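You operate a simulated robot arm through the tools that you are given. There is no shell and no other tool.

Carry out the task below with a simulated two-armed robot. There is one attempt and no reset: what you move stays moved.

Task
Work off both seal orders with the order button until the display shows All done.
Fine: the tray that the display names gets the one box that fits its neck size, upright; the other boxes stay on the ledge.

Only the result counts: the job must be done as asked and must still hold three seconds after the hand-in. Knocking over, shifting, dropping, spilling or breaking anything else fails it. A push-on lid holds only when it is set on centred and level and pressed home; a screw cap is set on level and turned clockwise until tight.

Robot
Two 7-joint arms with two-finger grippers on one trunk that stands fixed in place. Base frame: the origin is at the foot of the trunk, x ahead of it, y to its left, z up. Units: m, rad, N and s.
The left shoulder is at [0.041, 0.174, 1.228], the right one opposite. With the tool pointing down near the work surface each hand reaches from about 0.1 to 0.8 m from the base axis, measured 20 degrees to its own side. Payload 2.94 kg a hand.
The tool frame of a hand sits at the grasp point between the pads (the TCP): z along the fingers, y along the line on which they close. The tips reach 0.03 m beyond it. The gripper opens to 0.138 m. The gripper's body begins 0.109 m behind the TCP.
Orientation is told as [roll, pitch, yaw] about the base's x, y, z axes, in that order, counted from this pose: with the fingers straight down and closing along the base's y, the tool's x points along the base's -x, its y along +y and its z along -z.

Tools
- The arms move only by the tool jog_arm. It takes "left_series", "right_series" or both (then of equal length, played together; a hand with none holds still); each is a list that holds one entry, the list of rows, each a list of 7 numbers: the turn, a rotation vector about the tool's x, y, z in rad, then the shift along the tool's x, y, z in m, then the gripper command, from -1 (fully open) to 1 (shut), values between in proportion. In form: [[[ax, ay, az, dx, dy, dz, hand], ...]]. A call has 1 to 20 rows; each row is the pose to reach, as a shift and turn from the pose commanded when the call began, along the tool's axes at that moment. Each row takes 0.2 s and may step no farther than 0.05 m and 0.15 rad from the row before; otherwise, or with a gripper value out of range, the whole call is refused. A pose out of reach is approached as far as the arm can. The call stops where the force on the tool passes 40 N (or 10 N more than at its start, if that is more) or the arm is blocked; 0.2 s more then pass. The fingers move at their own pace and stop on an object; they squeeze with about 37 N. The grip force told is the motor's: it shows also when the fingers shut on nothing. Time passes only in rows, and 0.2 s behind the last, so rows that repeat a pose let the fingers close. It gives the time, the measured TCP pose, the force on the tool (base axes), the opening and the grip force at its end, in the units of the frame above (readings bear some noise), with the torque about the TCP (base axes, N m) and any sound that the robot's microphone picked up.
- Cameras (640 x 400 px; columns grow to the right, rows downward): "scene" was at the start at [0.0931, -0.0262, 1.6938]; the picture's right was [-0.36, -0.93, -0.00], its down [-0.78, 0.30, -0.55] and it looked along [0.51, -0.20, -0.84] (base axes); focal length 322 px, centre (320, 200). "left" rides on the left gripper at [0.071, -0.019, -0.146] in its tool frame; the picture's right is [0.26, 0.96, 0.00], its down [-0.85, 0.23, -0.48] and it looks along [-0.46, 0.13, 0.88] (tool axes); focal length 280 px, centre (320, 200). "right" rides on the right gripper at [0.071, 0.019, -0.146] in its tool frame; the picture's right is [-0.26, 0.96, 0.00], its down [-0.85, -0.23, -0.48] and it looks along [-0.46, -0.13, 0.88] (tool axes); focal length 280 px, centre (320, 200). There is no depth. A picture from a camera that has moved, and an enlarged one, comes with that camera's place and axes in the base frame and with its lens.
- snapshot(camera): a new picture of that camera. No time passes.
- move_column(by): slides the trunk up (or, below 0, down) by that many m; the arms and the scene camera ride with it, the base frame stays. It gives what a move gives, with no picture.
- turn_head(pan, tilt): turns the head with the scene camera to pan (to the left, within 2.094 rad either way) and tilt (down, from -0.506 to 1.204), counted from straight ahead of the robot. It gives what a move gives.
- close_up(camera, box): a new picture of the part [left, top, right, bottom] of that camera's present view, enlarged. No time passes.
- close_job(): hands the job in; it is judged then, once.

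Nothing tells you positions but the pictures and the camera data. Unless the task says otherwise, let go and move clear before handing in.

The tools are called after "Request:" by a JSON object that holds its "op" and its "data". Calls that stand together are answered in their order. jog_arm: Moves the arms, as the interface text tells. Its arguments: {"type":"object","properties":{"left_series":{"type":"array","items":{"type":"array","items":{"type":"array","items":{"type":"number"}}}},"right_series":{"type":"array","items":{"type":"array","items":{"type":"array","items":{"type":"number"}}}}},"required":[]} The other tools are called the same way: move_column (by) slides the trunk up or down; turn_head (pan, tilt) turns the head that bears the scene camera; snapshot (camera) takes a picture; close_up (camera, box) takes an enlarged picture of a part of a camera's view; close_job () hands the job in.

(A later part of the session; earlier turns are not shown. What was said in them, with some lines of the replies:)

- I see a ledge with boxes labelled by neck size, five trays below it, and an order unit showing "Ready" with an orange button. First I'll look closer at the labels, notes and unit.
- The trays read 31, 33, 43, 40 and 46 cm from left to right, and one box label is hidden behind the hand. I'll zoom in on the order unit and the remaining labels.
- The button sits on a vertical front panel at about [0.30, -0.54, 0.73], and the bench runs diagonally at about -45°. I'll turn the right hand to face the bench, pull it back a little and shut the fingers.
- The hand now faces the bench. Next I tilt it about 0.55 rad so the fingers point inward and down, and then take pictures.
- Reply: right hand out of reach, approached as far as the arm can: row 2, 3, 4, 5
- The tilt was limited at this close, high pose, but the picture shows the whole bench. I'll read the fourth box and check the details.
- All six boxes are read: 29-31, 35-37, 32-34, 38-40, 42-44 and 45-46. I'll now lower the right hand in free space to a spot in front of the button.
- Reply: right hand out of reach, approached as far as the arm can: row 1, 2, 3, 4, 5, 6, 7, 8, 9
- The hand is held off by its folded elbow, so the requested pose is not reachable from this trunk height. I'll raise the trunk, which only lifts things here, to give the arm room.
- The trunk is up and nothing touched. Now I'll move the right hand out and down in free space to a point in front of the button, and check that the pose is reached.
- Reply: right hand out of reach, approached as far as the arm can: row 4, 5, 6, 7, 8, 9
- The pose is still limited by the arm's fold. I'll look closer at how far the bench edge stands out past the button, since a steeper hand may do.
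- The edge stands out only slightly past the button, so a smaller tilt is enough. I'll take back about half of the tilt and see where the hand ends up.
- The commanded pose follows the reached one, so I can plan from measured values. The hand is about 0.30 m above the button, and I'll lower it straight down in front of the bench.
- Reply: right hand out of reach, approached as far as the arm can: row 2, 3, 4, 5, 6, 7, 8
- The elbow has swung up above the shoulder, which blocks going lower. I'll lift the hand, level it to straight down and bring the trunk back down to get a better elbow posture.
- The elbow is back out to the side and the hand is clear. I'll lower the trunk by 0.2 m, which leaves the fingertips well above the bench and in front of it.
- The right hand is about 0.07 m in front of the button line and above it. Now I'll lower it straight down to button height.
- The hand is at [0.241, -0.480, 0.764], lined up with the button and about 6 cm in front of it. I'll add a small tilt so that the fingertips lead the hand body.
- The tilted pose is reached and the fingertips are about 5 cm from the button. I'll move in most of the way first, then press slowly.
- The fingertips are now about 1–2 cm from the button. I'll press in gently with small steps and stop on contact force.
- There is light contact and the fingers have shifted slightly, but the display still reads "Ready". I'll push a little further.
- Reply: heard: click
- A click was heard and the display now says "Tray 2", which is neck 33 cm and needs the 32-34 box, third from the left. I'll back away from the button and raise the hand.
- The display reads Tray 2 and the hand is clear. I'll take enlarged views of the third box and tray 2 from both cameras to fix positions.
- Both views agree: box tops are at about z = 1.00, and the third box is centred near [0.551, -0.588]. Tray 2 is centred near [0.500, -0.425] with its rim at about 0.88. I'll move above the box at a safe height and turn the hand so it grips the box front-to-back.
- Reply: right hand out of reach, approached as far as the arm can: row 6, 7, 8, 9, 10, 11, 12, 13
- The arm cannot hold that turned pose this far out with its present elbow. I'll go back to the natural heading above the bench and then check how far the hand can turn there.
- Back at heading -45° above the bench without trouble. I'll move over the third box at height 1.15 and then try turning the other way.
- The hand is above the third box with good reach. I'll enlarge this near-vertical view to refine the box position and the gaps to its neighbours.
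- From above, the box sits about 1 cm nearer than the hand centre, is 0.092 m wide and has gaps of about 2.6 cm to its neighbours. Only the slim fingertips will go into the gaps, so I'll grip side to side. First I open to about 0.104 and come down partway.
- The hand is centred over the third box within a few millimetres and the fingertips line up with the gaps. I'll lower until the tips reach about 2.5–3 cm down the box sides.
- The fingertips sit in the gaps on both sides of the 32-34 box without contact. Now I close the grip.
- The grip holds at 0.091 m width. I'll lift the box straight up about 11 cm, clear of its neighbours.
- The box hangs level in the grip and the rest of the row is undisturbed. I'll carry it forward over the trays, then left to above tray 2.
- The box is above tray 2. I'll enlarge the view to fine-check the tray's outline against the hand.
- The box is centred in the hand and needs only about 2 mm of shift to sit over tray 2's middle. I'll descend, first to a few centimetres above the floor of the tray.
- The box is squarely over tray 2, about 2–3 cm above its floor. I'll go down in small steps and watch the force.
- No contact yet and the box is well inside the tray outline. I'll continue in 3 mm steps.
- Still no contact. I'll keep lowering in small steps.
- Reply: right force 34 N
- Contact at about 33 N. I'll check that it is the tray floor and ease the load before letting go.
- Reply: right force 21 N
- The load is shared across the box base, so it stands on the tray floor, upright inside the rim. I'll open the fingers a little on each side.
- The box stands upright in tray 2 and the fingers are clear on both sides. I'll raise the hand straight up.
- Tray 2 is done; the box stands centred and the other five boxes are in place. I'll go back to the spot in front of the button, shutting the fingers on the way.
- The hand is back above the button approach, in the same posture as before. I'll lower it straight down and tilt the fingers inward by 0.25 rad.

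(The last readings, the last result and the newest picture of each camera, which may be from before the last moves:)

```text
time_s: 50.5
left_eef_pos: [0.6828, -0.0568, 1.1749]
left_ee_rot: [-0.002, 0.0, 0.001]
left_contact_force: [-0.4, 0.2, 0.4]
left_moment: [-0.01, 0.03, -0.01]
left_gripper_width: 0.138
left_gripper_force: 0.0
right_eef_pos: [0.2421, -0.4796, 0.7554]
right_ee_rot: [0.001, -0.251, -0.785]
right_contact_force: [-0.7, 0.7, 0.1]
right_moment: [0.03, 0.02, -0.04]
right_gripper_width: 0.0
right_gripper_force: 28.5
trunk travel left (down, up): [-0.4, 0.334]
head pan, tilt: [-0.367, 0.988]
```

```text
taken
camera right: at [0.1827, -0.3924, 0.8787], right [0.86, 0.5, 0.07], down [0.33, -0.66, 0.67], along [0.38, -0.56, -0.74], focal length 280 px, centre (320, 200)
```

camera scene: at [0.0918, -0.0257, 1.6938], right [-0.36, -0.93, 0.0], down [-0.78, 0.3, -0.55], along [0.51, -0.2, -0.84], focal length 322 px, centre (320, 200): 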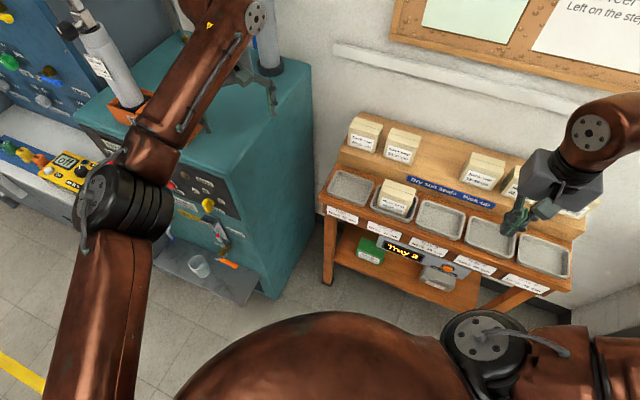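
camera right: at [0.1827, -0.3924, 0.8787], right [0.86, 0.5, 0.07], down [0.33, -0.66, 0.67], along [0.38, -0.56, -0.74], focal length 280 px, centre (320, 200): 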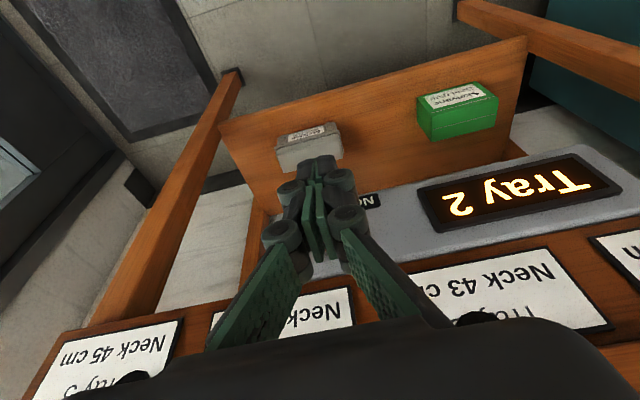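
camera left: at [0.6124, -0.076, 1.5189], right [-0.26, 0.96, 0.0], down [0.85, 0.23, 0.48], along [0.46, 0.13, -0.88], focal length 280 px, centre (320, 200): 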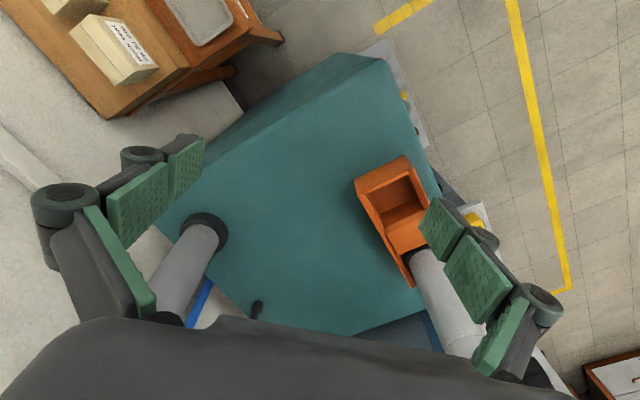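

The hand is lined up as for the first press, and the display still reads "Tray 2". I'll press the button once, slowing down near contact.

Request:
{"op": "jog_arm", "data": {"right_series": [[[0, 0, 0, -0.0185, -0.0005, 0.0068, 1], [0, 0, 0, -0.037, -0.001, 0.0122, 1], [0, 0, 0, -0.049, -0.0015, 0.0155, 1], [0, 0, 0, -0.0545, -0.0015, 0.017, 1], [0, 0, 0, -0.058, -0.0015, 0.0178, 1], [0, 0, 0, -0.061, -0.0015, 0.0186, 1], [0, 0, 0, -0.0635, -0.0015, 0.0192, 1]]]}}

Request:
{"op": "close_up", "data": {"camera": "scene", "box": [380, 220, 520, 310]}}

```text
time_s: 52.1
left_eef_pos: [0.6835, -0.0579, 1.1756]
left_ee_rot: [-0.001, 0.001, 0.0]
left_contact_force: [-0.7, 0.0, 0.3]
left_moment: [-0.01, 0.04, 0.0]
left_gripper_width: 0.138
left_gripper_force: 0.1
right_eef_pos: [0.2864, -0.525, 0.7524]
right_ee_rot: [0.0, -0.246, -0.786]
right_contact_force: [-6.7, 5.8, 0.3]
right_moment: [0.12, 0.15, -0.01]
right_gripper_width: 0.006
right_gripper_force: 28.2
trunk travel left (down, up): [-0.4, 0.334]
head pan, tilt: [-0.367, 0.988]
heard: click
```

```text
4.44 times, centred on (450, 265) of scene
camera zoom: at [0.0922, -0.0254, 1.6938], right [-0.36, -0.93, 0.0], down [-0.78, 0.3, -0.55], along [0.51, -0.2, -0.84], focal length 1430 px, centre (-258, -89)
```

zoom: 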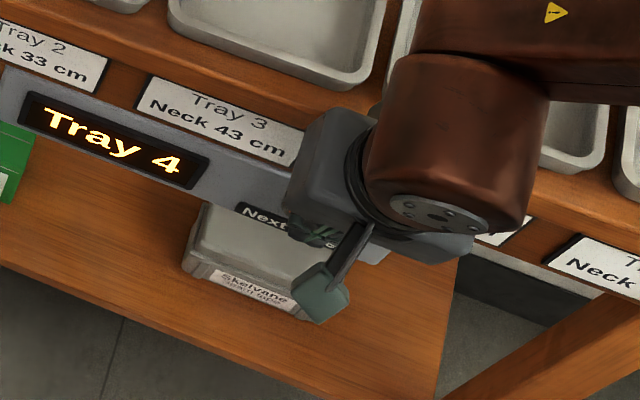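

Second click heard and the display now says "Tray 4", neck 40 cm, so it needs the 38-40 box. I'll back off the button and rise the same way as before.

Request:
{"op": "jog_arm", "data": {"right_series": [[[0, 0, 0, 0.02, 0, -0.005, 1], [0, 0, 0, 0.045, 0, -0.0115, 1], [0, 0, 0, 0.0678, 0, -0.0174, 1], [0, 0.12, 0, 0.0678, 0, -0.0174, 1], [0, 0.247, 0, 0.0678, 0, -0.0174, 1], [0, 0.247, 0, 0.0578, 0, -0.0561, 1], [0, 0.247, 0, 0.0479, 0, -0.0948, 1], [0, 0.247, 0, 0.0379, 0, -0.1336, 1], [0, 0.247, 0, 0.028, 0, -0.1723, 1], [0, 0.247, 0, 0.018, 0, -0.211, 1], [0, 0.247, 0, 0.008, 0, -0.2497, 1], [0, 0.247, 0, -0.002, 0, -0.2885, 1], [0, 0.247, 0, -0.0119, 0, -0.3272, 1], [0, 0.247, 0, -0.0219, 0, -0.3659, 1], [0, 0.247, 0, -0.0318, 0, -0.4046, 1], [0, 0.247, 0, -0.0318, 0, -0.4046, 1]]]}}

Request:
{"op": "snapshot", "data": {"camera": "scene"}}

```text
time_s: 55.5
left_eef_pos: [0.6844, -0.057, 1.1731]
left_ee_rot: [-0.001, 0.001, -0.001]
left_contact_force: [0.5, 0.7, 0.2]
left_moment: [-0.01, -0.02, -0.02]
left_gripper_width: 0.1379
left_gripper_force: 0.0
right_eef_pos: [0.2411, -0.4803, 1.1542]
right_ee_rot: [0.001, 0.0, -0.784]
right_contact_force: [1.0, 0.0, -0.5]
right_moment: [0.01, 0.0, 0.01]
right_gripper_width: 0.0
right_gripper_force: 27.8
trunk travel left (down, up): [-0.4, 0.334]
head pan, tilt: [-0.367, 0.988]
```

```text
taken
camera scene: at [0.0933, -0.0264, 1.6937], right [-0.36, -0.93, 0.0], down [-0.78, 0.3, -0.55], along [0.51, -0.2, -0.84], focal length 322 px, centre (320, 200)
```

scene: 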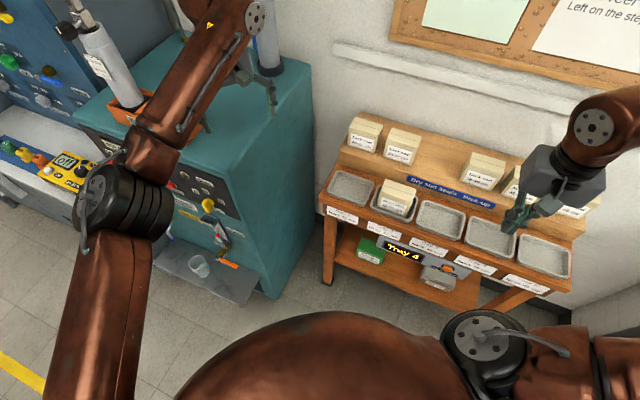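

The display reads Tray 4 and the hand is clear. I'll move over the 38-40 box at the same height and open the fingers to about 0.104 m.

Request:
{"op": "jog_arm", "data": {"right_series": [[[0, 0, 0, -0.041, 0.003, 0, 0.6], [0, 0, 0, -0.082, 0.007, 0, 0.2], [0, 0, 0, -0.123, 0.01, 0, -0.2], [0, 0, 0, -0.164, 0.014, 0, -0.51], [0, 0, 0, -0.205, 0.017, 0, -0.51], [0, 0, 0, -0.246, 0.021, 0, -0.51], [0, 0, 0, -0.287, 0.024, 0, -0.51], [0, 0, 0, -0.287, 0.024, 0, -0.51], [0, 0, 0, -0.287, 0.024, 0, -0.51]]]}}

Request:
{"op": "snapshot", "data": {"camera": "right"}}

Request:
{"op": "close_up", "data": {"camera": "right", "box": [180, 40, 460, 215]}}

Request:
{"op": "snapshot", "data": {"camera": "scene"}}

```text
time_s: 57.5
left_eef_pos: [0.6844, -0.0573, 1.1731]
left_ee_rot: [0.001, 0.001, 0.002]
left_contact_force: [0.1, -0.5, 0.2]
left_moment: [0.0, 0.0, 0.01]
left_gripper_width: 0.1378
left_gripper_force: 0.0
right_eef_pos: [0.4592, -0.6637, 1.1506]
right_ee_rot: [0.0, -0.001, -0.785]
right_contact_force: [0.3, -0.7, 0.4]
right_moment: [0.01, 0.05, 0.0]
right_gripper_width: 0.1042
right_gripper_force: 0.0
trunk travel left (down, up): [-0.4, 0.334]
head pan, tilt: [-0.367, 0.988]
```

```text
taken
camera right: at [0.4234, -0.601, 1.2965], right [0.87, 0.5, 0.0], down [0.44, -0.76, 0.48], along [0.24, -0.41, -0.88], focal length 280 px, centre (320, 200)
```

right: 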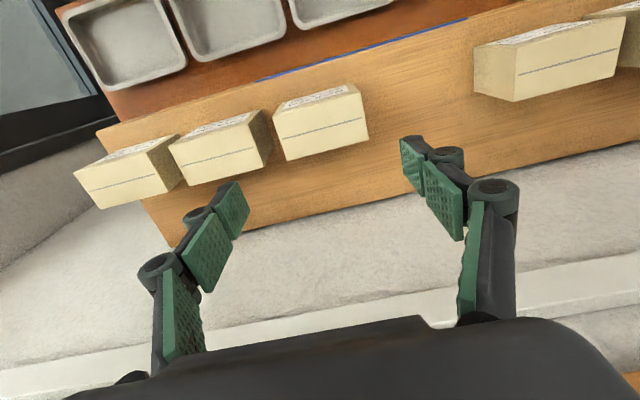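

```text
2.29 times, centred on (320, 128) of right
camera zoom: at [0.4234, -0.601, 1.2965], right [0.87, 0.5, 0.0], down [0.44, -0.76, 0.48], along [0.24, -0.41, -0.88], focal length 641 px, centre (320, 366)
```

zoom: 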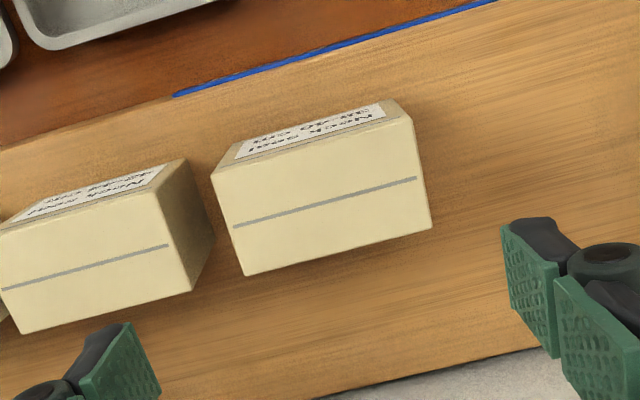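

```text
taken
camera scene: at [0.0943, -0.0271, 1.6937], right [-0.36, -0.93, 0.0], down [-0.78, 0.3, -0.55], along [0.51, -0.2, -0.84], focal length 322 px, centre (320, 200)
```

scene: 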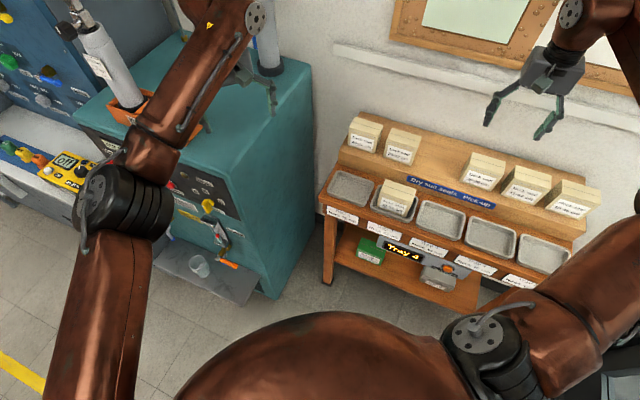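

Box 4 lies almost exactly under the hand, with a gap of about 2.5 cm to the 42-44 box. I'll shift 2 mm left and go down in two stages.

Request:
{"op": "jog_arm", "data": {"right_series": [[[0, 0, 0, -0.001, 0.002, 0.025, -0.51], [0, 0, 0, -0.001, 0.002, 0.05, -0.51], [0, 0, 0, -0.001, 0.002, 0.075, -0.51], [0, 0, 0, -0.001, 0.002, 0.09, -0.51], [0, 0, 0, -0.001, 0.002, 0.09, -0.51]]]}}

Request:
{"op": "snapshot", "data": {"camera": "right"}}

Request:
{"op": "close_up", "data": {"camera": "right", "box": [180, 60, 460, 235]}}

Request:
{"op": "close_up", "data": {"camera": "scene", "box": [440, 90, 580, 190]}}

```text
time_s: 58.7
left_eef_pos: [0.6833, -0.0571, 1.1742]
left_ee_rot: [-0.001, 0.0, 0.001]
left_contact_force: [-0.7, 0.5, -0.4]
left_moment: [0.02, -0.01, -0.04]
left_gripper_width: 0.1383
left_gripper_force: 0.1
right_eef_pos: [0.4627, -0.6656, 1.0619]
right_ee_rot: [0.0, -0.004, -0.785]
right_contact_force: [0.2, -0.2, -0.2]
right_moment: [0.01, 0.05, 0.0]
right_gripper_width: 0.104
right_gripper_force: 0.0
trunk travel left (down, up): [-0.4, 0.334]
head pan, tilt: [-0.367, 0.988]
```

```text
taken
camera right: at [0.4259, -0.6012, 1.2062], right [0.87, 0.5, 0.0], down [0.44, -0.76, 0.48], along [0.24, -0.41, -0.88], focal length 280 px, centre (320, 200)
```

right: 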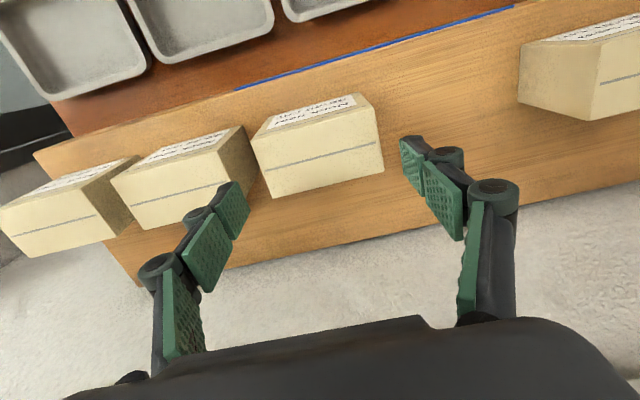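

```text
2.29 times, centred on (320, 148) of right
camera zoom: at [0.4259, -0.6012, 1.2062], right [0.87, 0.5, 0.0], down [0.44, -0.76, 0.48], along [0.24, -0.41, -0.88], focal length 641 px, centre (320, 320)
```

zoom: 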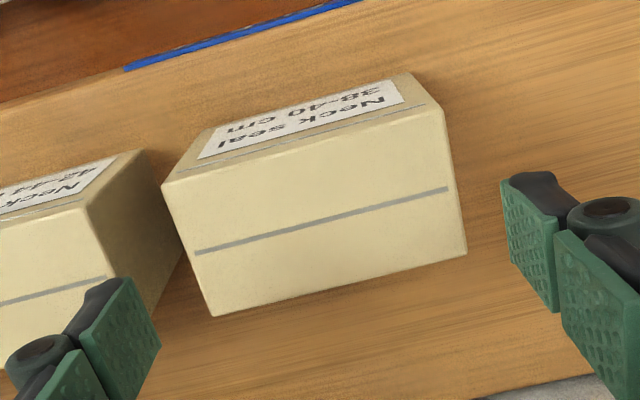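

```text
4.00 times, centred on (510, 140) of scene
camera zoom: at [0.0932, -0.0266, 1.6938], right [-0.36, -0.93, 0.0], down [-0.78, 0.3, -0.55], along [0.51, -0.2, -0.84], focal length 1286 px, centre (-440, 440)
```

zoom: 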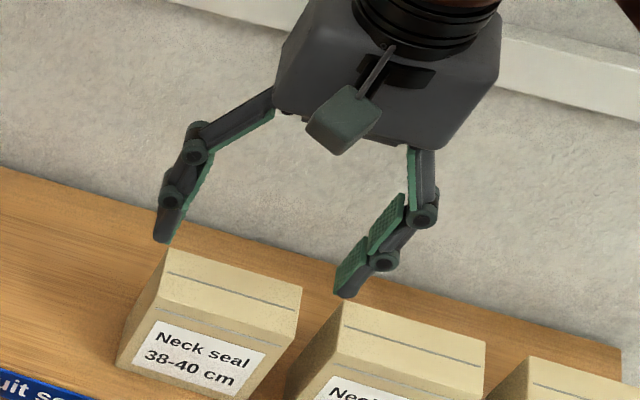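

Centred within a millimetre, and the right-hand finger lines up inside the gap. I'll lower the last 5–6 cm and check again before gripping.

Request:
{"op": "jog_arm", "data": {"right_series": [[[0, 0, 0, 0, 0, 0.015, -0.51], [0, 0, 0, 0, 0, 0.03, -0.51], [0, 0, 0, 0, 0, 0.045, -0.51], [0, 0, 0, 0, 0, 0.056, -0.51], [0, 0, 0, 0, 0, 0.056, -0.51]]]}}

Request:
{"op": "snapshot", "data": {"camera": "right"}}

Request:
{"op": "close_up", "data": {"camera": "scene", "box": [440, 110, 580, 210]}}

```text
time_s: 59.9
left_eef_pos: [0.6836, -0.0571, 1.1749]
left_ee_rot: [0.0, 0.001, 0.0]
left_contact_force: [0.3, 0.3, 0.9]
left_moment: [0.0, 0.04, -0.01]
left_gripper_width: 0.1379
left_gripper_force: 0.1
right_eef_pos: [0.4605, -0.6634, 1.0063]
right_ee_rot: [0.0, -0.004, -0.783]
right_contact_force: [0.1, -0.8, 0.0]
right_moment: [-0.01, -0.01, -0.03]
right_gripper_width: 0.1044
right_gripper_force: 0.0
trunk travel left (down, up): [-0.4, 0.334]
head pan, tilt: [-0.367, 0.988]
```

```text
taken
camera right: at [0.4252, -0.5999, 1.1518], right [0.87, 0.5, 0.0], down [0.44, -0.76, 0.48], along [0.24, -0.41, -0.88], focal length 280 px, centre (320, 200)
```

right: 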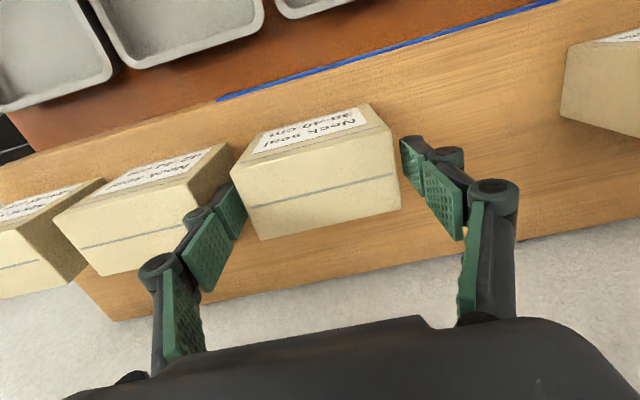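

```text
4.00 times, centred on (510, 160) of scene
camera zoom: at [0.0932, -0.0265, 1.6938], right [-0.36, -0.93, 0.0], down [-0.78, 0.3, -0.55], along [0.51, -0.2, -0.84], focal length 1286 px, centre (-440, 360)
```

zoom: 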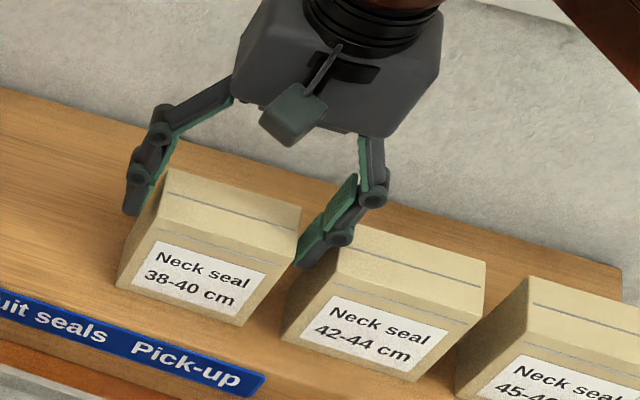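

The fingertips are on both sides of the 38-40 box with no contact. I'll close the grip and lift straight up.

Request:
{"op": "jog_arm", "data": {"right_series": [[[0, 0, 0, 0, 0, 0, 0], [0, 0, 0, 0, 0, 0, 1], [0, 0, 0, 0, 0, 0, 1], [0, 0, 0, 0, 0, 0, 1]]]}}

Request:
{"op": "snapshot", "data": {"camera": "right"}}

```text
time_s: 60.9
left_eef_pos: [0.6843, -0.0576, 1.1738]
left_ee_rot: [-0.001, 0.0, -0.001]
left_contact_force: [-0.1, 0.2, 1.2]
left_moment: [-0.02, -0.02, 0.02]
left_gripper_width: 0.1382
left_gripper_force: 0.0
right_eef_pos: [0.4603, -0.6641, 1.0067]
right_ee_rot: [0.001, -0.003, -0.787]
right_contact_force: [-0.1, -0.9, 1.6]
right_moment: [-0.11, 0.08, 0.05]
right_gripper_width: 0.0912
right_gripper_force: 36.6
trunk travel left (down, up): [-0.4, 0.334]
head pan, tilt: [-0.367, 0.988]
```

```text
taken
camera right: at [0.4252, -0.6001, 1.1519], right [0.87, 0.5, 0.0], down [0.44, -0.76, 0.48], along [0.24, -0.41, -0.88], focal length 280 px, centre (320, 200)
```

right: 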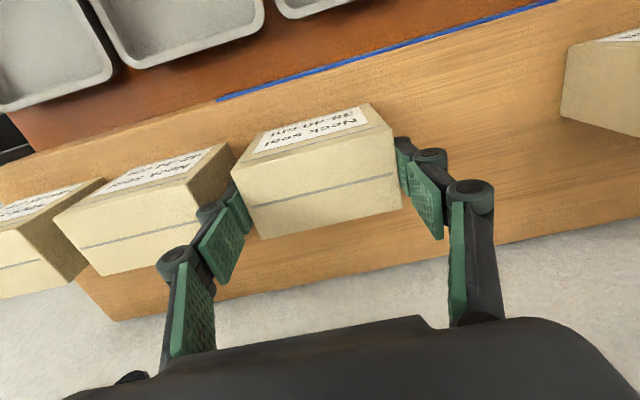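

The grip holds at 0.091 m. I'll lift 11 cm, carry forward over the trays and then right to above tray 4.

Request:
{"op": "jog_arm", "data": {"right_series": [[[0, 0, 0, 0, 0, -0.01, 1], [0, 0, 0, 0, 0, -0.025, 1], [0, 0, 0, 0, 0, -0.045, 1], [0, 0, 0, 0, 0, -0.068, 1], [0, 0, 0, 0, 0, -0.092, 1], [0, 0, 0, 0, 0, -0.11, 1], [0, 0, 0, 0.02, 0, -0.11, 1], [0, 0, 0, 0.05, 0, -0.11, 1], [0, 0, 0, 0.08, 0, -0.11, 1], [0, 0, 0, 0.11, -0.015, -0.11, 1], [0, 0, 0, 0.135, -0.035, -0.11, 1], [0, 0, 0, 0.1425, -0.06, -0.11, 1], [0, 0, 0, 0.1425, -0.079, -0.11, 1], [0, 0, 0, 0.1425, -0.079, -0.11, 1]]]}}

Request:
{"op": "snapshot", "data": {"camera": "right"}}

Request:
{"op": "snapshot", "data": {"camera": "scene"}}

Request:
{"op": "close_up", "data": {"camera": "right", "box": [180, 20, 460, 195]}}

Request:
{"op": "close_up", "data": {"camera": "scene", "box": [450, 205, 530, 265]}}

```text
time_s: 63.9
left_eef_pos: [0.6847, -0.0561, 1.1742]
left_ee_rot: [-0.001, -0.001, 0.001]
left_contact_force: [0.8, -0.1, 0.6]
left_moment: [0.0, 0.0, 0.03]
left_gripper_width: 0.1379
left_gripper_force: 0.0
right_eef_pos: [0.3038, -0.6204, 1.1159]
right_ee_rot: [0.0, -0.003, -0.785]
right_contact_force: [0.8, 1.0, -2.2]
right_moment: [0.01, 0.0, -0.01]
right_gripper_width: 0.0912
right_gripper_force: 36.8
trunk travel left (down, up): [-0.4, 0.334]
head pan, tilt: [-0.367, 0.988]
```

```text
taken
camera right: at [0.2685, -0.5568, 1.2616], right [0.87, 0.5, 0.0], down [0.44, -0.76, 0.48], along [0.24, -0.41, -0.88], focal length 280 px, centre (320, 200)
```

right: 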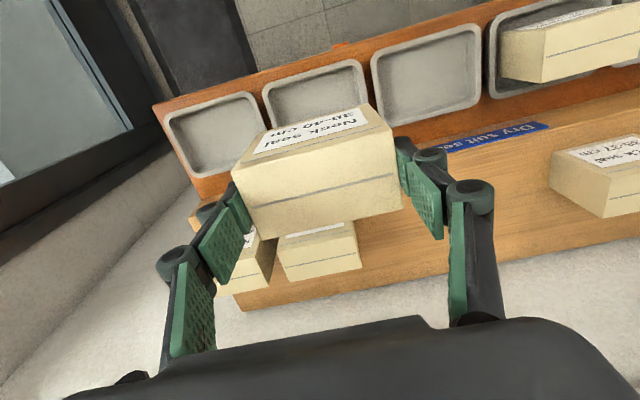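

```text
taken
camera scene: at [0.0934, -0.0262, 1.6937], right [-0.36, -0.93, 0.0], down [-0.78, 0.3, -0.55], along [0.51, -0.2, -0.84], focal length 322 px, centre (320, 200)
```

scene: 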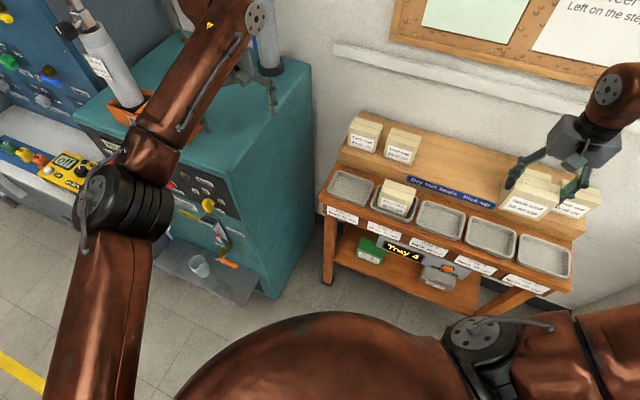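

```text
2.29 times, centred on (320, 108) of right
camera zoom: at [0.2685, -0.5568, 1.2616], right [0.87, 0.5, 0.0], down [0.44, -0.76, 0.48], along [0.24, -0.41, -0.88], focal length 641 px, centre (320, 411)
```

zoom: 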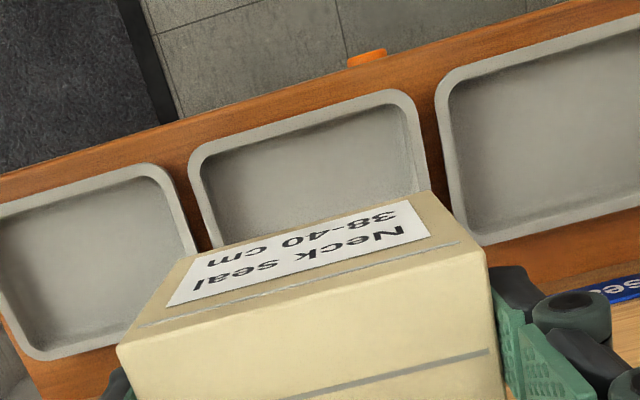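

```text
6.67 times, centred on (490, 235) of scene
camera zoom: at [0.0934, -0.0262, 1.6937], right [-0.36, -0.93, 0.0], down [-0.78, 0.3, -0.55], along [0.51, -0.2, -0.84], focal length 2144 px, centre (-813, -33)
```

zoom: 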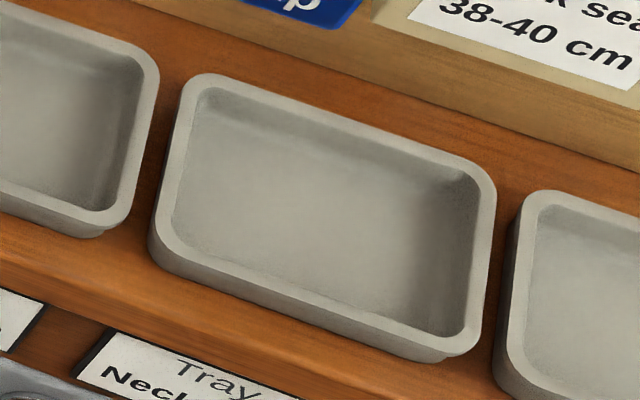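

Both cameras say tray 4's centre is about 2 mm to the right of the hand, and front-to-back it matches. I'll correct that and descend to just above the tray floor.

Request:
{"op": "jog_arm", "data": {"right_series": [[[0, 0, 0, 0, -0.002, 0.03, 1], [0, 0, 0, 0, -0.002, 0.06, 1], [0, 0, 0, 0, -0.002, 0.09, 1], [0, 0, 0, 0, -0.002, 0.115, 1], [0, 0, 0, 0, -0.002, 0.135, 1], [0, 0, 0, 0, -0.002, 0.15, 1], [0, 0, 0, 0, -0.002, 0.159, 1], [0, 0, 0, 0, -0.002, 0.159, 1]]]}}

Request:
{"op": "close_up", "data": {"camera": "scene", "box": [450, 180, 550, 265]}}

Request:
{"op": "snapshot", "data": {"camera": "right"}}

```text
time_s: 65.7
left_eef_pos: [0.6846, -0.058, 1.1742]
left_ee_rot: [0.002, 0.001, 0.001]
left_contact_force: [0.8, 0.7, -0.6]
left_moment: [-0.03, -0.01, 0.02]
left_gripper_width: 0.138
left_gripper_force: 0.1
right_eef_pos: [0.3027, -0.6218, 0.9576]
right_ee_rot: [0.001, -0.004, -0.786]
right_contact_force: [-0.3, -0.7, -0.7]
right_moment: [0.01, -0.01, 0.01]
right_gripper_width: 0.0913
right_gripper_force: 37.4
trunk travel left (down, up): [-0.4, 0.334]
head pan, tilt: [-0.367, 0.988]
```

```text
4.71 times, centred on (500, 222) of scene
camera zoom: at [0.0931, -0.0265, 1.6938], right [-0.36, -0.93, 0.0], down [-0.78, 0.3, -0.55], along [0.51, -0.2, -0.84], focal length 1514 px, centre (-527, 94)
```

zoom: 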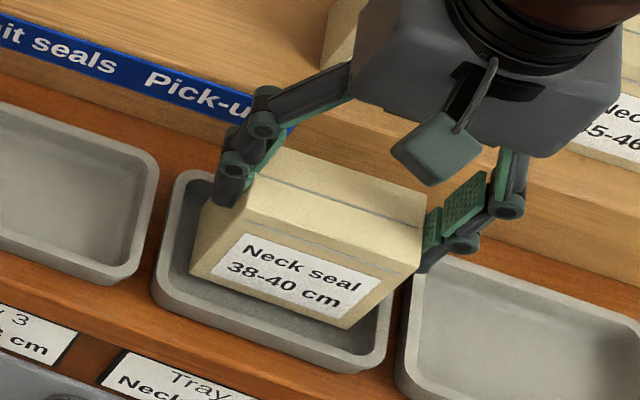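

```text
taken
camera right: at [0.2674, -0.558, 1.1031], right [0.87, 0.5, 0.0], down [0.44, -0.76, 0.48], along [0.24, -0.41, -0.88], focal length 280 px, centre (320, 200)
```

right: 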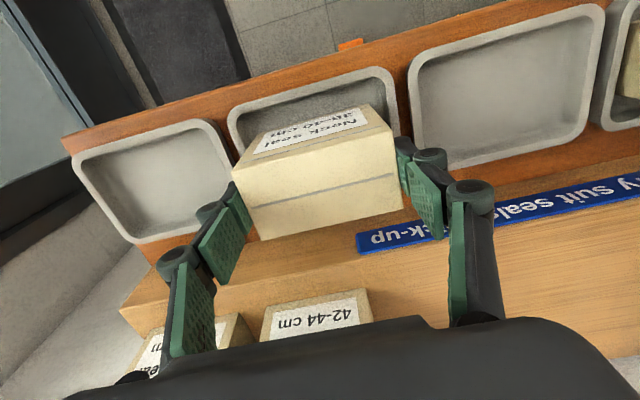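

The box is squarely inside the outline of tray 4, about 1 cm above its floor. I'll lower in small steps until contact.

Request:
{"op": "jog_arm", "data": {"right_series": [[[0, 0, 0, 0, 0, 0.003, 1], [0, 0, 0, 0, 0, 0.006, 1], [0, 0, 0, 0, 0, 0.009, 1], [0, 0, 0, 0, 0, 0.009, 1]]]}}

```text
time_s: 66.7
left_eef_pos: [0.6842, -0.0582, 1.1747]
left_ee_rot: [0.0, 0.0, 0.0]
left_contact_force: [0.0, 0.0, 0.3]
left_moment: [-0.01, 0.02, 0.03]
left_gripper_width: 0.1379
left_gripper_force: 0.0
right_eef_pos: [0.3039, -0.6209, 0.9476]
right_ee_rot: [0.0, -0.004, -0.784]
right_contact_force: [0.8, 0.1, -1.7]
right_moment: [-0.02, 0.01, -0.03]
right_gripper_width: 0.0912
right_gripper_force: 36.6
trunk travel left (down, up): [-0.4, 0.334]
head pan, tilt: [-0.367, 0.988]
```

Not yet touching; I expect contact within the next 1–3 mm.

Request:
{"op": "jog_arm", "data": {"right_series": [[[0, 0, 0, 0, 0, 0.0015, 1], [0, 0, 0, 0, 0, 0.0025, 1], [0, 0, 0, 0, 0, 0.003, 1]]]}}

Request:
{"op": "close_up", "data": {"camera": "scene", "box": [450, 180, 550, 265]}}

```text
time_s: 67.5
left_eef_pos: [0.6829, -0.0564, 1.1747]
left_ee_rot: [0.0, 0.001, -0.001]
left_contact_force: [-0.2, 0.5, -0.4]
left_moment: [-0.02, 0.0, 0.0]
left_gripper_width: 0.1383
left_gripper_force: 0.1
right_eef_pos: [0.3035, -0.6209, 0.9466]
right_ee_rot: [0.001, -0.008, -0.785]
right_contact_force: [-0.6, -4.0, 15.4]
right_moment: [0.2, 0.26, 0.09]
right_gripper_width: 0.0914
right_gripper_force: 36.7
trunk travel left (down, up): [-0.4, 0.334]
head pan, tilt: [-0.367, 0.988]
```

```text
4.71 times, centred on (500, 222) of scene
camera zoom: at [0.0919, -0.0251, 1.694], right [-0.36, -0.93, 0.0], down [-0.78, 0.3, -0.55], along [0.51, -0.2, -0.84], focal length 1514 px, centre (-527, 94)
```

zoom: 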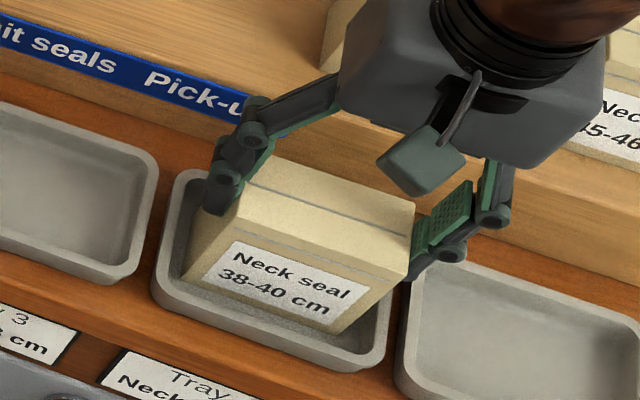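

Floor contact at about 15 N, with the box upright inside tray 4. I'll open the fingers gently.

Request:
{"op": "jog_arm", "data": {"right_series": [[[0, 0, 0, 0, 0, -0.001, -0.36], [0, 0, 0, 0, 0, -0.001, -0.42], [0, 0, 0, 0, 0, -0.001, -0.5], [0, 0, 0, 0, 0, -0.001, -0.55], [0, 0, 0, 0, 0, -0.001, -0.55]]]}}

Request:
{"op": "snapshot", "data": {"camera": "right"}}

Request:
{"op": "close_up", "data": {"camera": "scene", "box": [450, 180, 550, 265]}}

```text
time_s: 68.7
left_eef_pos: [0.6838, -0.0564, 1.1748]
left_ee_rot: [0.0, -0.001, 0.0]
left_contact_force: [-0.2, -0.3, 0.7]
left_moment: [0.03, -0.02, -0.01]
left_gripper_width: 0.1379
left_gripper_force: 0.0
right_eef_pos: [0.304, -0.6224, 0.9463]
right_ee_rot: [0.0, -0.002, -0.785]
right_contact_force: [0.4, -0.4, -0.5]
right_moment: [-0.03, 0.0, 0.02]
right_gripper_width: 0.1069
right_gripper_force: 0.0
trunk travel left (down, up): [-0.4, 0.334]
head pan, tilt: [-0.367, 0.988]
```

```text
taken
camera right: at [0.268, -0.5579, 1.0912], right [0.87, 0.5, 0.0], down [0.44, -0.76, 0.48], along [0.24, -0.41, -0.88], focal length 280 px, centre (320, 200)
```

right: 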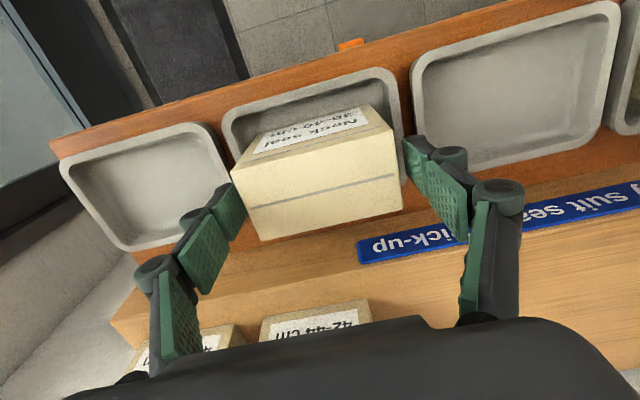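

```text
4.71 times, centred on (500, 222) of scene
camera zoom: at [0.0932, -0.0266, 1.6937], right [-0.36, -0.93, 0.0], down [-0.78, 0.3, -0.55], along [0.51, -0.2, -0.84], focal length 1514 px, centre (-527, 94)
```

zoom: 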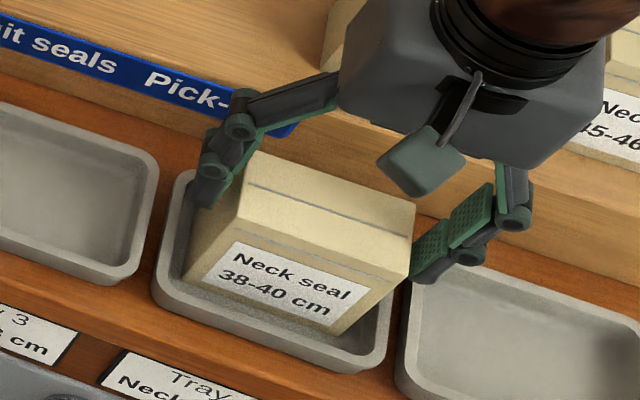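

The 38-40 box stands upright in tray 4 and the fingers are free. I'll raise the hand straight up.

Request:
{"op": "jog_arm", "data": {"right_series": [[[0, 0, 0, 0, 0, -0.015, -0.55], [0, 0, 0, 0, 0, -0.04, -0.55], [0, 0, 0, 0, 0, -0.08, -0.55], [0, 0, 0, 0, 0, -0.12, -0.55], [0, 0, 0, 0, 0, -0.16, -0.55], [0, 0, 0, 0, 0, -0.2, -0.55], [0, 0, 0, 0, 0, -0.2, -0.55]]]}}

Request:
{"op": "snapshot", "data": {"camera": "scene"}}

Request:
{"op": "close_up", "data": {"camera": "scene", "box": [400, 140, 620, 280]}}

```text
time_s: 70.3
left_eef_pos: [0.684, -0.0573, 1.1742]
left_ee_rot: [0.002, 0.0, 0.0]
left_contact_force: [-0.2, -0.1, -0.8]
left_moment: [0.0, -0.01, 0.04]
left_gripper_width: 0.138
left_gripper_force: 0.0
right_eef_pos: [0.3039, -0.6203, 1.1471]
right_ee_rot: [0.0, -0.001, -0.785]
right_contact_force: [-0.2, -0.9, -0.5]
right_moment: [0.01, 0.03, 0.01]
right_gripper_width: 0.107
right_gripper_force: 0.0
trunk travel left (down, up): [-0.4, 0.334]
head pan, tilt: [-0.367, 0.988]
```

```text
taken
camera scene: at [0.0936, -0.0269, 1.6937], right [-0.36, -0.93, 0.0], down [-0.78, 0.3, -0.55], along [0.51, -0.2, -0.84], focal length 322 px, centre (320, 200)
```

scene: 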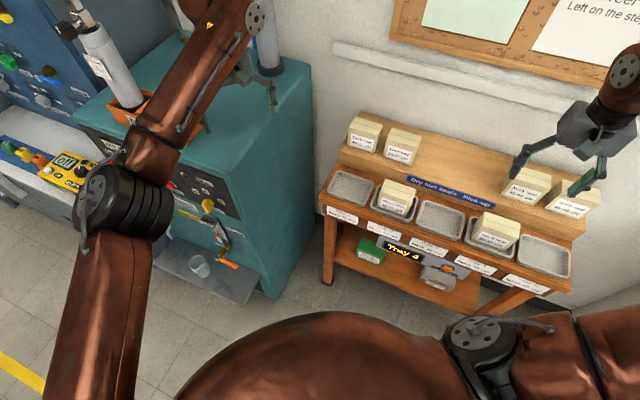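

```text
2.86 times, centred on (510, 210) of scene
camera zoom: at [0.0936, -0.0269, 1.6937], right [-0.36, -0.93, 0.0], down [-0.78, 0.3, -0.55], along [0.51, -0.2, -0.84], focal length 919 px, centre (-223, 171)
```

zoom: 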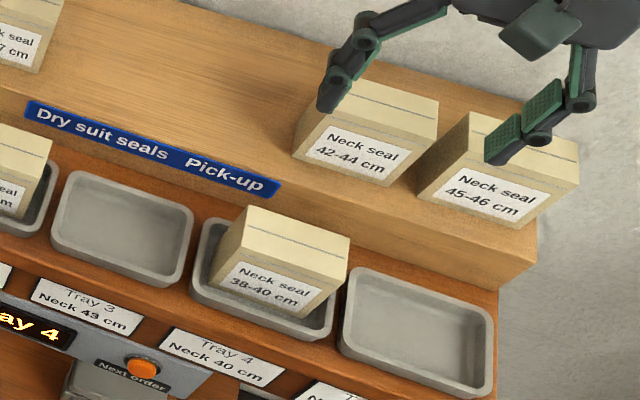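

Tray 4 is done and the four remaining boxes are untouched on the ledge. I'll return to the button approach with the fingers shut.

Request:
{"op": "jog_arm", "data": {"right_series": [[[0, 0, 0, 0.03, 0.01, 0, -0.2], [0, 0, 0, 0.06, 0.02, 0, 0.2], [0, 0, 0, 0.09, 0.032, 0, 0.6], [0, 0, 0, 0.12, 0.045, 0, 1], [0, 0, 0, 0.1435, 0.0545, 0, 1], [0, 0, 0, 0.1435, 0.0545, 0, 1], [0, 0, 0, 0.1435, 0.0545, 0, 1], [0, 0, 0, 0.1435, 0.0545, 0, 1]]]}}

Request:
{"op": "snapshot", "data": {"camera": "scene"}}

```text
time_s: 72.1
left_eef_pos: [0.684, -0.0575, 1.1742]
left_ee_rot: [0.0, 0.0, 0.0]
left_contact_force: [-0.2, 0.3, 0.3]
left_moment: [0.0, 0.03, 0.0]
left_gripper_width: 0.1378
left_gripper_force: 0.1
right_eef_pos: [0.2415, -0.4805, 1.1437]
right_ee_rot: [0.0, -0.004, -0.785]
right_contact_force: [0.6, -0.1, 0.0]
right_moment: [0.03, 0.0, -0.01]
right_gripper_width: 0.0001
right_gripper_force: 28.3
trunk travel left (down, up): [-0.4, 0.334]
head pan, tilt: [-0.367, 0.988]
```

```text
taken
camera scene: at [0.0929, -0.0261, 1.6938], right [-0.36, -0.93, 0.0], down [-0.78, 0.3, -0.55], along [0.51, -0.2, -0.84], focal length 322 px, centre (320, 200)
```

scene: 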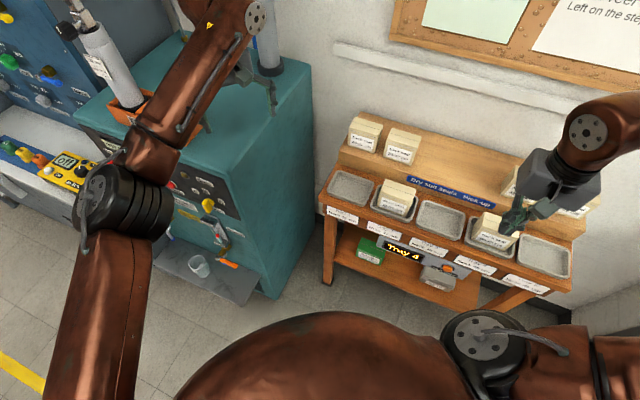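

Same approach pose as before. I'll go down, tilt, and then press a third time to confirm the orders.

Request:
{"op": "jog_arm", "data": {"right_series": [[[0, 0, 0, 0, 0, 0.0424, 1], [0, 0, 0, 0, 0, 0.0848, 1], [0, 0, 0, 0, 0, 0.1271, 1], [0, 0, 0, 0, 0, 0.1695, 1], [0, 0, 0, 0, 0, 0.2119, 1], [0, 0, 0, 0, 0, 0.2543, 1], [0, 0, 0, 0, 0, 0.2966, 1], [0, 0, 0, 0, 0, 0.339, 1], [0, 0, 0, 0, 0, 0.3804, 1], [0, -0.09, 0, 0, 0, 0.383, 1], [0, -0.18, 0, 0, 0, 0.386, 1], [0, -0.248, 0, 0, 0, 0.3895, 1], [0, -0.248, 0, 0, 0, 0.3895, 1]]]}}

Request:
{"op": "snapshot", "data": {"camera": "right"}}

```text
time_s: 74.9
left_eef_pos: [0.6839, -0.0567, 1.1742]
left_ee_rot: [0.0, 0.001, 0.003]
left_contact_force: [-0.2, -0.4, 0.4]
left_moment: [-0.01, 0.01, 0.0]
left_gripper_width: 0.1381
left_gripper_force: 0.0
right_eef_pos: [0.2421, -0.4823, 0.7573]
right_ee_rot: [0.001, -0.252, -0.786]
right_contact_force: [-0.5, 0.1, -0.8]
right_moment: [0.03, 0.0, -0.02]
right_gripper_width: 0.0
right_gripper_force: 28.4
trunk travel left (down, up): [-0.4, 0.334]
head pan, tilt: [-0.367, 0.988]
```

```text
taken
camera right: at [0.1819, -0.3941, 0.8793], right [0.86, 0.5, 0.07], down [0.33, -0.66, 0.67], along [0.38, -0.56, -0.74], focal length 280 px, centre (320, 200)
```

right: 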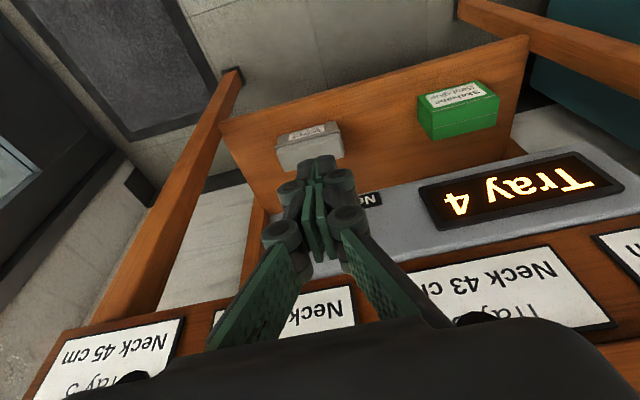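

The alignment matches the last press. Pressing the button once more.

Request:
{"op": "jog_arm", "data": {"right_series": [[[0, 0, 0, -0.0185, -0.0005, 0.0073, 1], [0, 0, 0, -0.037, -0.001, 0.0127, 1], [0, 0, 0, -0.049, -0.0015, 0.016, 1], [0, 0, 0, -0.0545, -0.0015, 0.0175, 1], [0, 0, 0, -0.058, -0.0015, 0.0183, 1], [0, 0, 0, -0.061, -0.0015, 0.0191, 1], [0, 0, 0, -0.0635, -0.0015, 0.0197, 1]]]}}

Request:
{"op": "close_up", "data": {"camera": "scene", "box": [380, 220, 520, 310]}}

```text
time_s: 76.5
left_eef_pos: [0.6824, -0.0557, 1.1739]
left_ee_rot: [0.0, 0.0, 0.0]
left_contact_force: [-0.5, -0.2, -1.1]
left_moment: [0.02, 0.0, -0.01]
left_gripper_width: 0.138
left_gripper_force: 0.2
right_eef_pos: [0.2864, -0.5283, 0.7526]
right_ee_rot: [-0.001, -0.249, -0.785]
right_contact_force: [-8.4, 8.6, -1.5]
right_moment: [0.18, 0.21, 0.02]
right_gripper_width: 0.006
right_gripper_force: 28.5
trunk travel left (down, up): [-0.4, 0.334]
head pan, tilt: [-0.367, 0.988]
heard: click
```

```text
4.44 times, centred on (450, 265) of scene
camera zoom: at [0.0922, -0.0254, 1.6938], right [-0.36, -0.93, 0.0], down [-0.78, 0.3, -0.55], along [0.51, -0.2, -0.84], focal length 1430 px, centre (-258, -89)
```

zoom: 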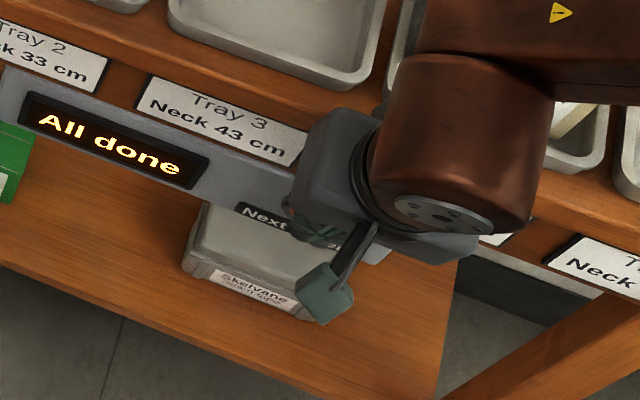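

The display shows "All done". I'll back the hand away from the button and raise it clear, then check everything before handing in.

Request:
{"op": "jog_arm", "data": {"right_series": [[[0, 0, 0, 0.02, 0, -0.005, 1], [0, 0, 0, 0.045, 0, -0.0115, 1], [0, 0, 0, 0.0678, 0, -0.0174, 1], [0, 0.12, 0, 0.0678, 0, -0.0174, 1], [0, 0.247, 0, 0.0678, 0, -0.0174, 1], [0, 0.247, 0, 0.0578, 0, -0.0561, 1], [0, 0.247, 0, 0.0479, 0, -0.0948, 1], [0, 0.247, 0, 0.0379, 0, -0.1336, 1], [0, 0.247, 0, 0.028, 0, -0.1723, 1], [0, 0.247, 0, 0.018, 0, -0.211, 1], [0, 0.247, 0, 0.008, 0, -0.2497, 1], [0, 0.247, 0, -0.002, 0, -0.2885, 1], [0, 0.247, 0, -0.0119, 0, -0.3272, 1], [0, 0.247, 0, -0.0219, 0, -0.3659, 1], [0, 0.247, 0, -0.0318, 0, -0.4046, 1], [0, 0.247, 0, -0.0318, 0, -0.4046, 1]]]}}

Request:
{"op": "snapshot", "data": {"camera": "scene"}}

Request:
{"op": "close_up", "data": {"camera": "scene", "box": [330, 100, 610, 290]}}

Request:
{"op": "snapshot", "data": {"camera": "right"}}

```text
time_s: 79.9
left_eef_pos: [0.6845, -0.0568, 1.1735]
left_ee_rot: [0.001, -0.001, 0.0]
left_contact_force: [-0.9, 0.8, 0.1]
left_moment: [0.0, -0.01, 0.0]
left_gripper_width: 0.138
left_gripper_force: 0.0
right_eef_pos: [0.236, -0.4788, 1.1523]
right_ee_rot: [0.0, -0.004, -0.784]
right_contact_force: [-0.2, -0.9, -0.2]
right_moment: [0.0, -0.01, 0.01]
right_gripper_width: 0.0
right_gripper_force: 28.2
trunk travel left (down, up): [-0.4, 0.334]
head pan, tilt: [-0.367, 0.988]
```

```text
taken
camera scene: at [0.093, -0.0266, 1.6937], right [-0.36, -0.93, 0.0], down [-0.78, 0.3, -0.55], along [0.51, -0.2, -0.84], focal length 322 px, centre (320, 200)
```

scene: 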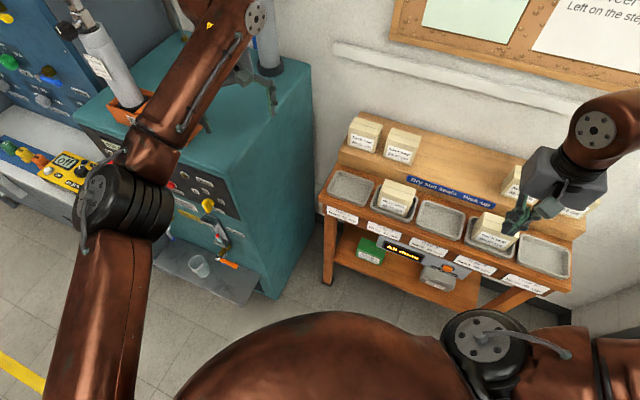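

```text
2.11 times, centred on (470, 195) of scene
camera zoom: at [0.093, -0.0266, 1.6937], right [-0.36, -0.93, 0.0], down [-0.78, 0.3, -0.55], along [0.51, -0.2, -0.84], focal length 677 px, centre (4, 210)
```

zoom: 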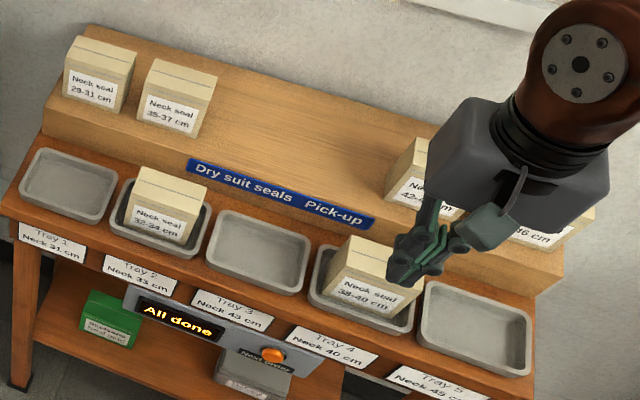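

```text
taken
camera right: at [0.2013, -0.4155, 1.2989], right [0.87, 0.5, 0.0], down [0.44, -0.76, 0.48], along [0.24, -0.41, -0.88], focal length 280 px, centre (320, 200)
```

right: 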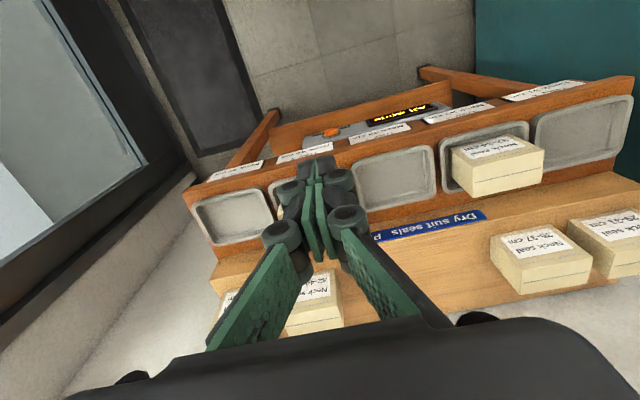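

The display reads "All done", with the 32-34 box upright in tray 2 and the 38-40 box upright in tray 4. The other four boxes are still on the ledge and the hand is clear, so I'm handing in.

Request:
{"op": "close_job", "data": {}}

```text
The job is handed in.
```

Both seal orders are worked off, and the display shows "All done". The job is handed in.

- **Tray 2 (neck 33 cm):** the 32-34 cm box stands upright in the tray.
- **Tray 4 (neck 40 cm):** the 38-40 cm box stands upright in the tray.
- **Ledge:** the 29-31, 35-37, 42-44 and 45-46 cm boxes are still in place.

I pressed the order button three times: once for each order and once to finish. Before handing in, I let go of the boxes and raised the hand clear of the bench.
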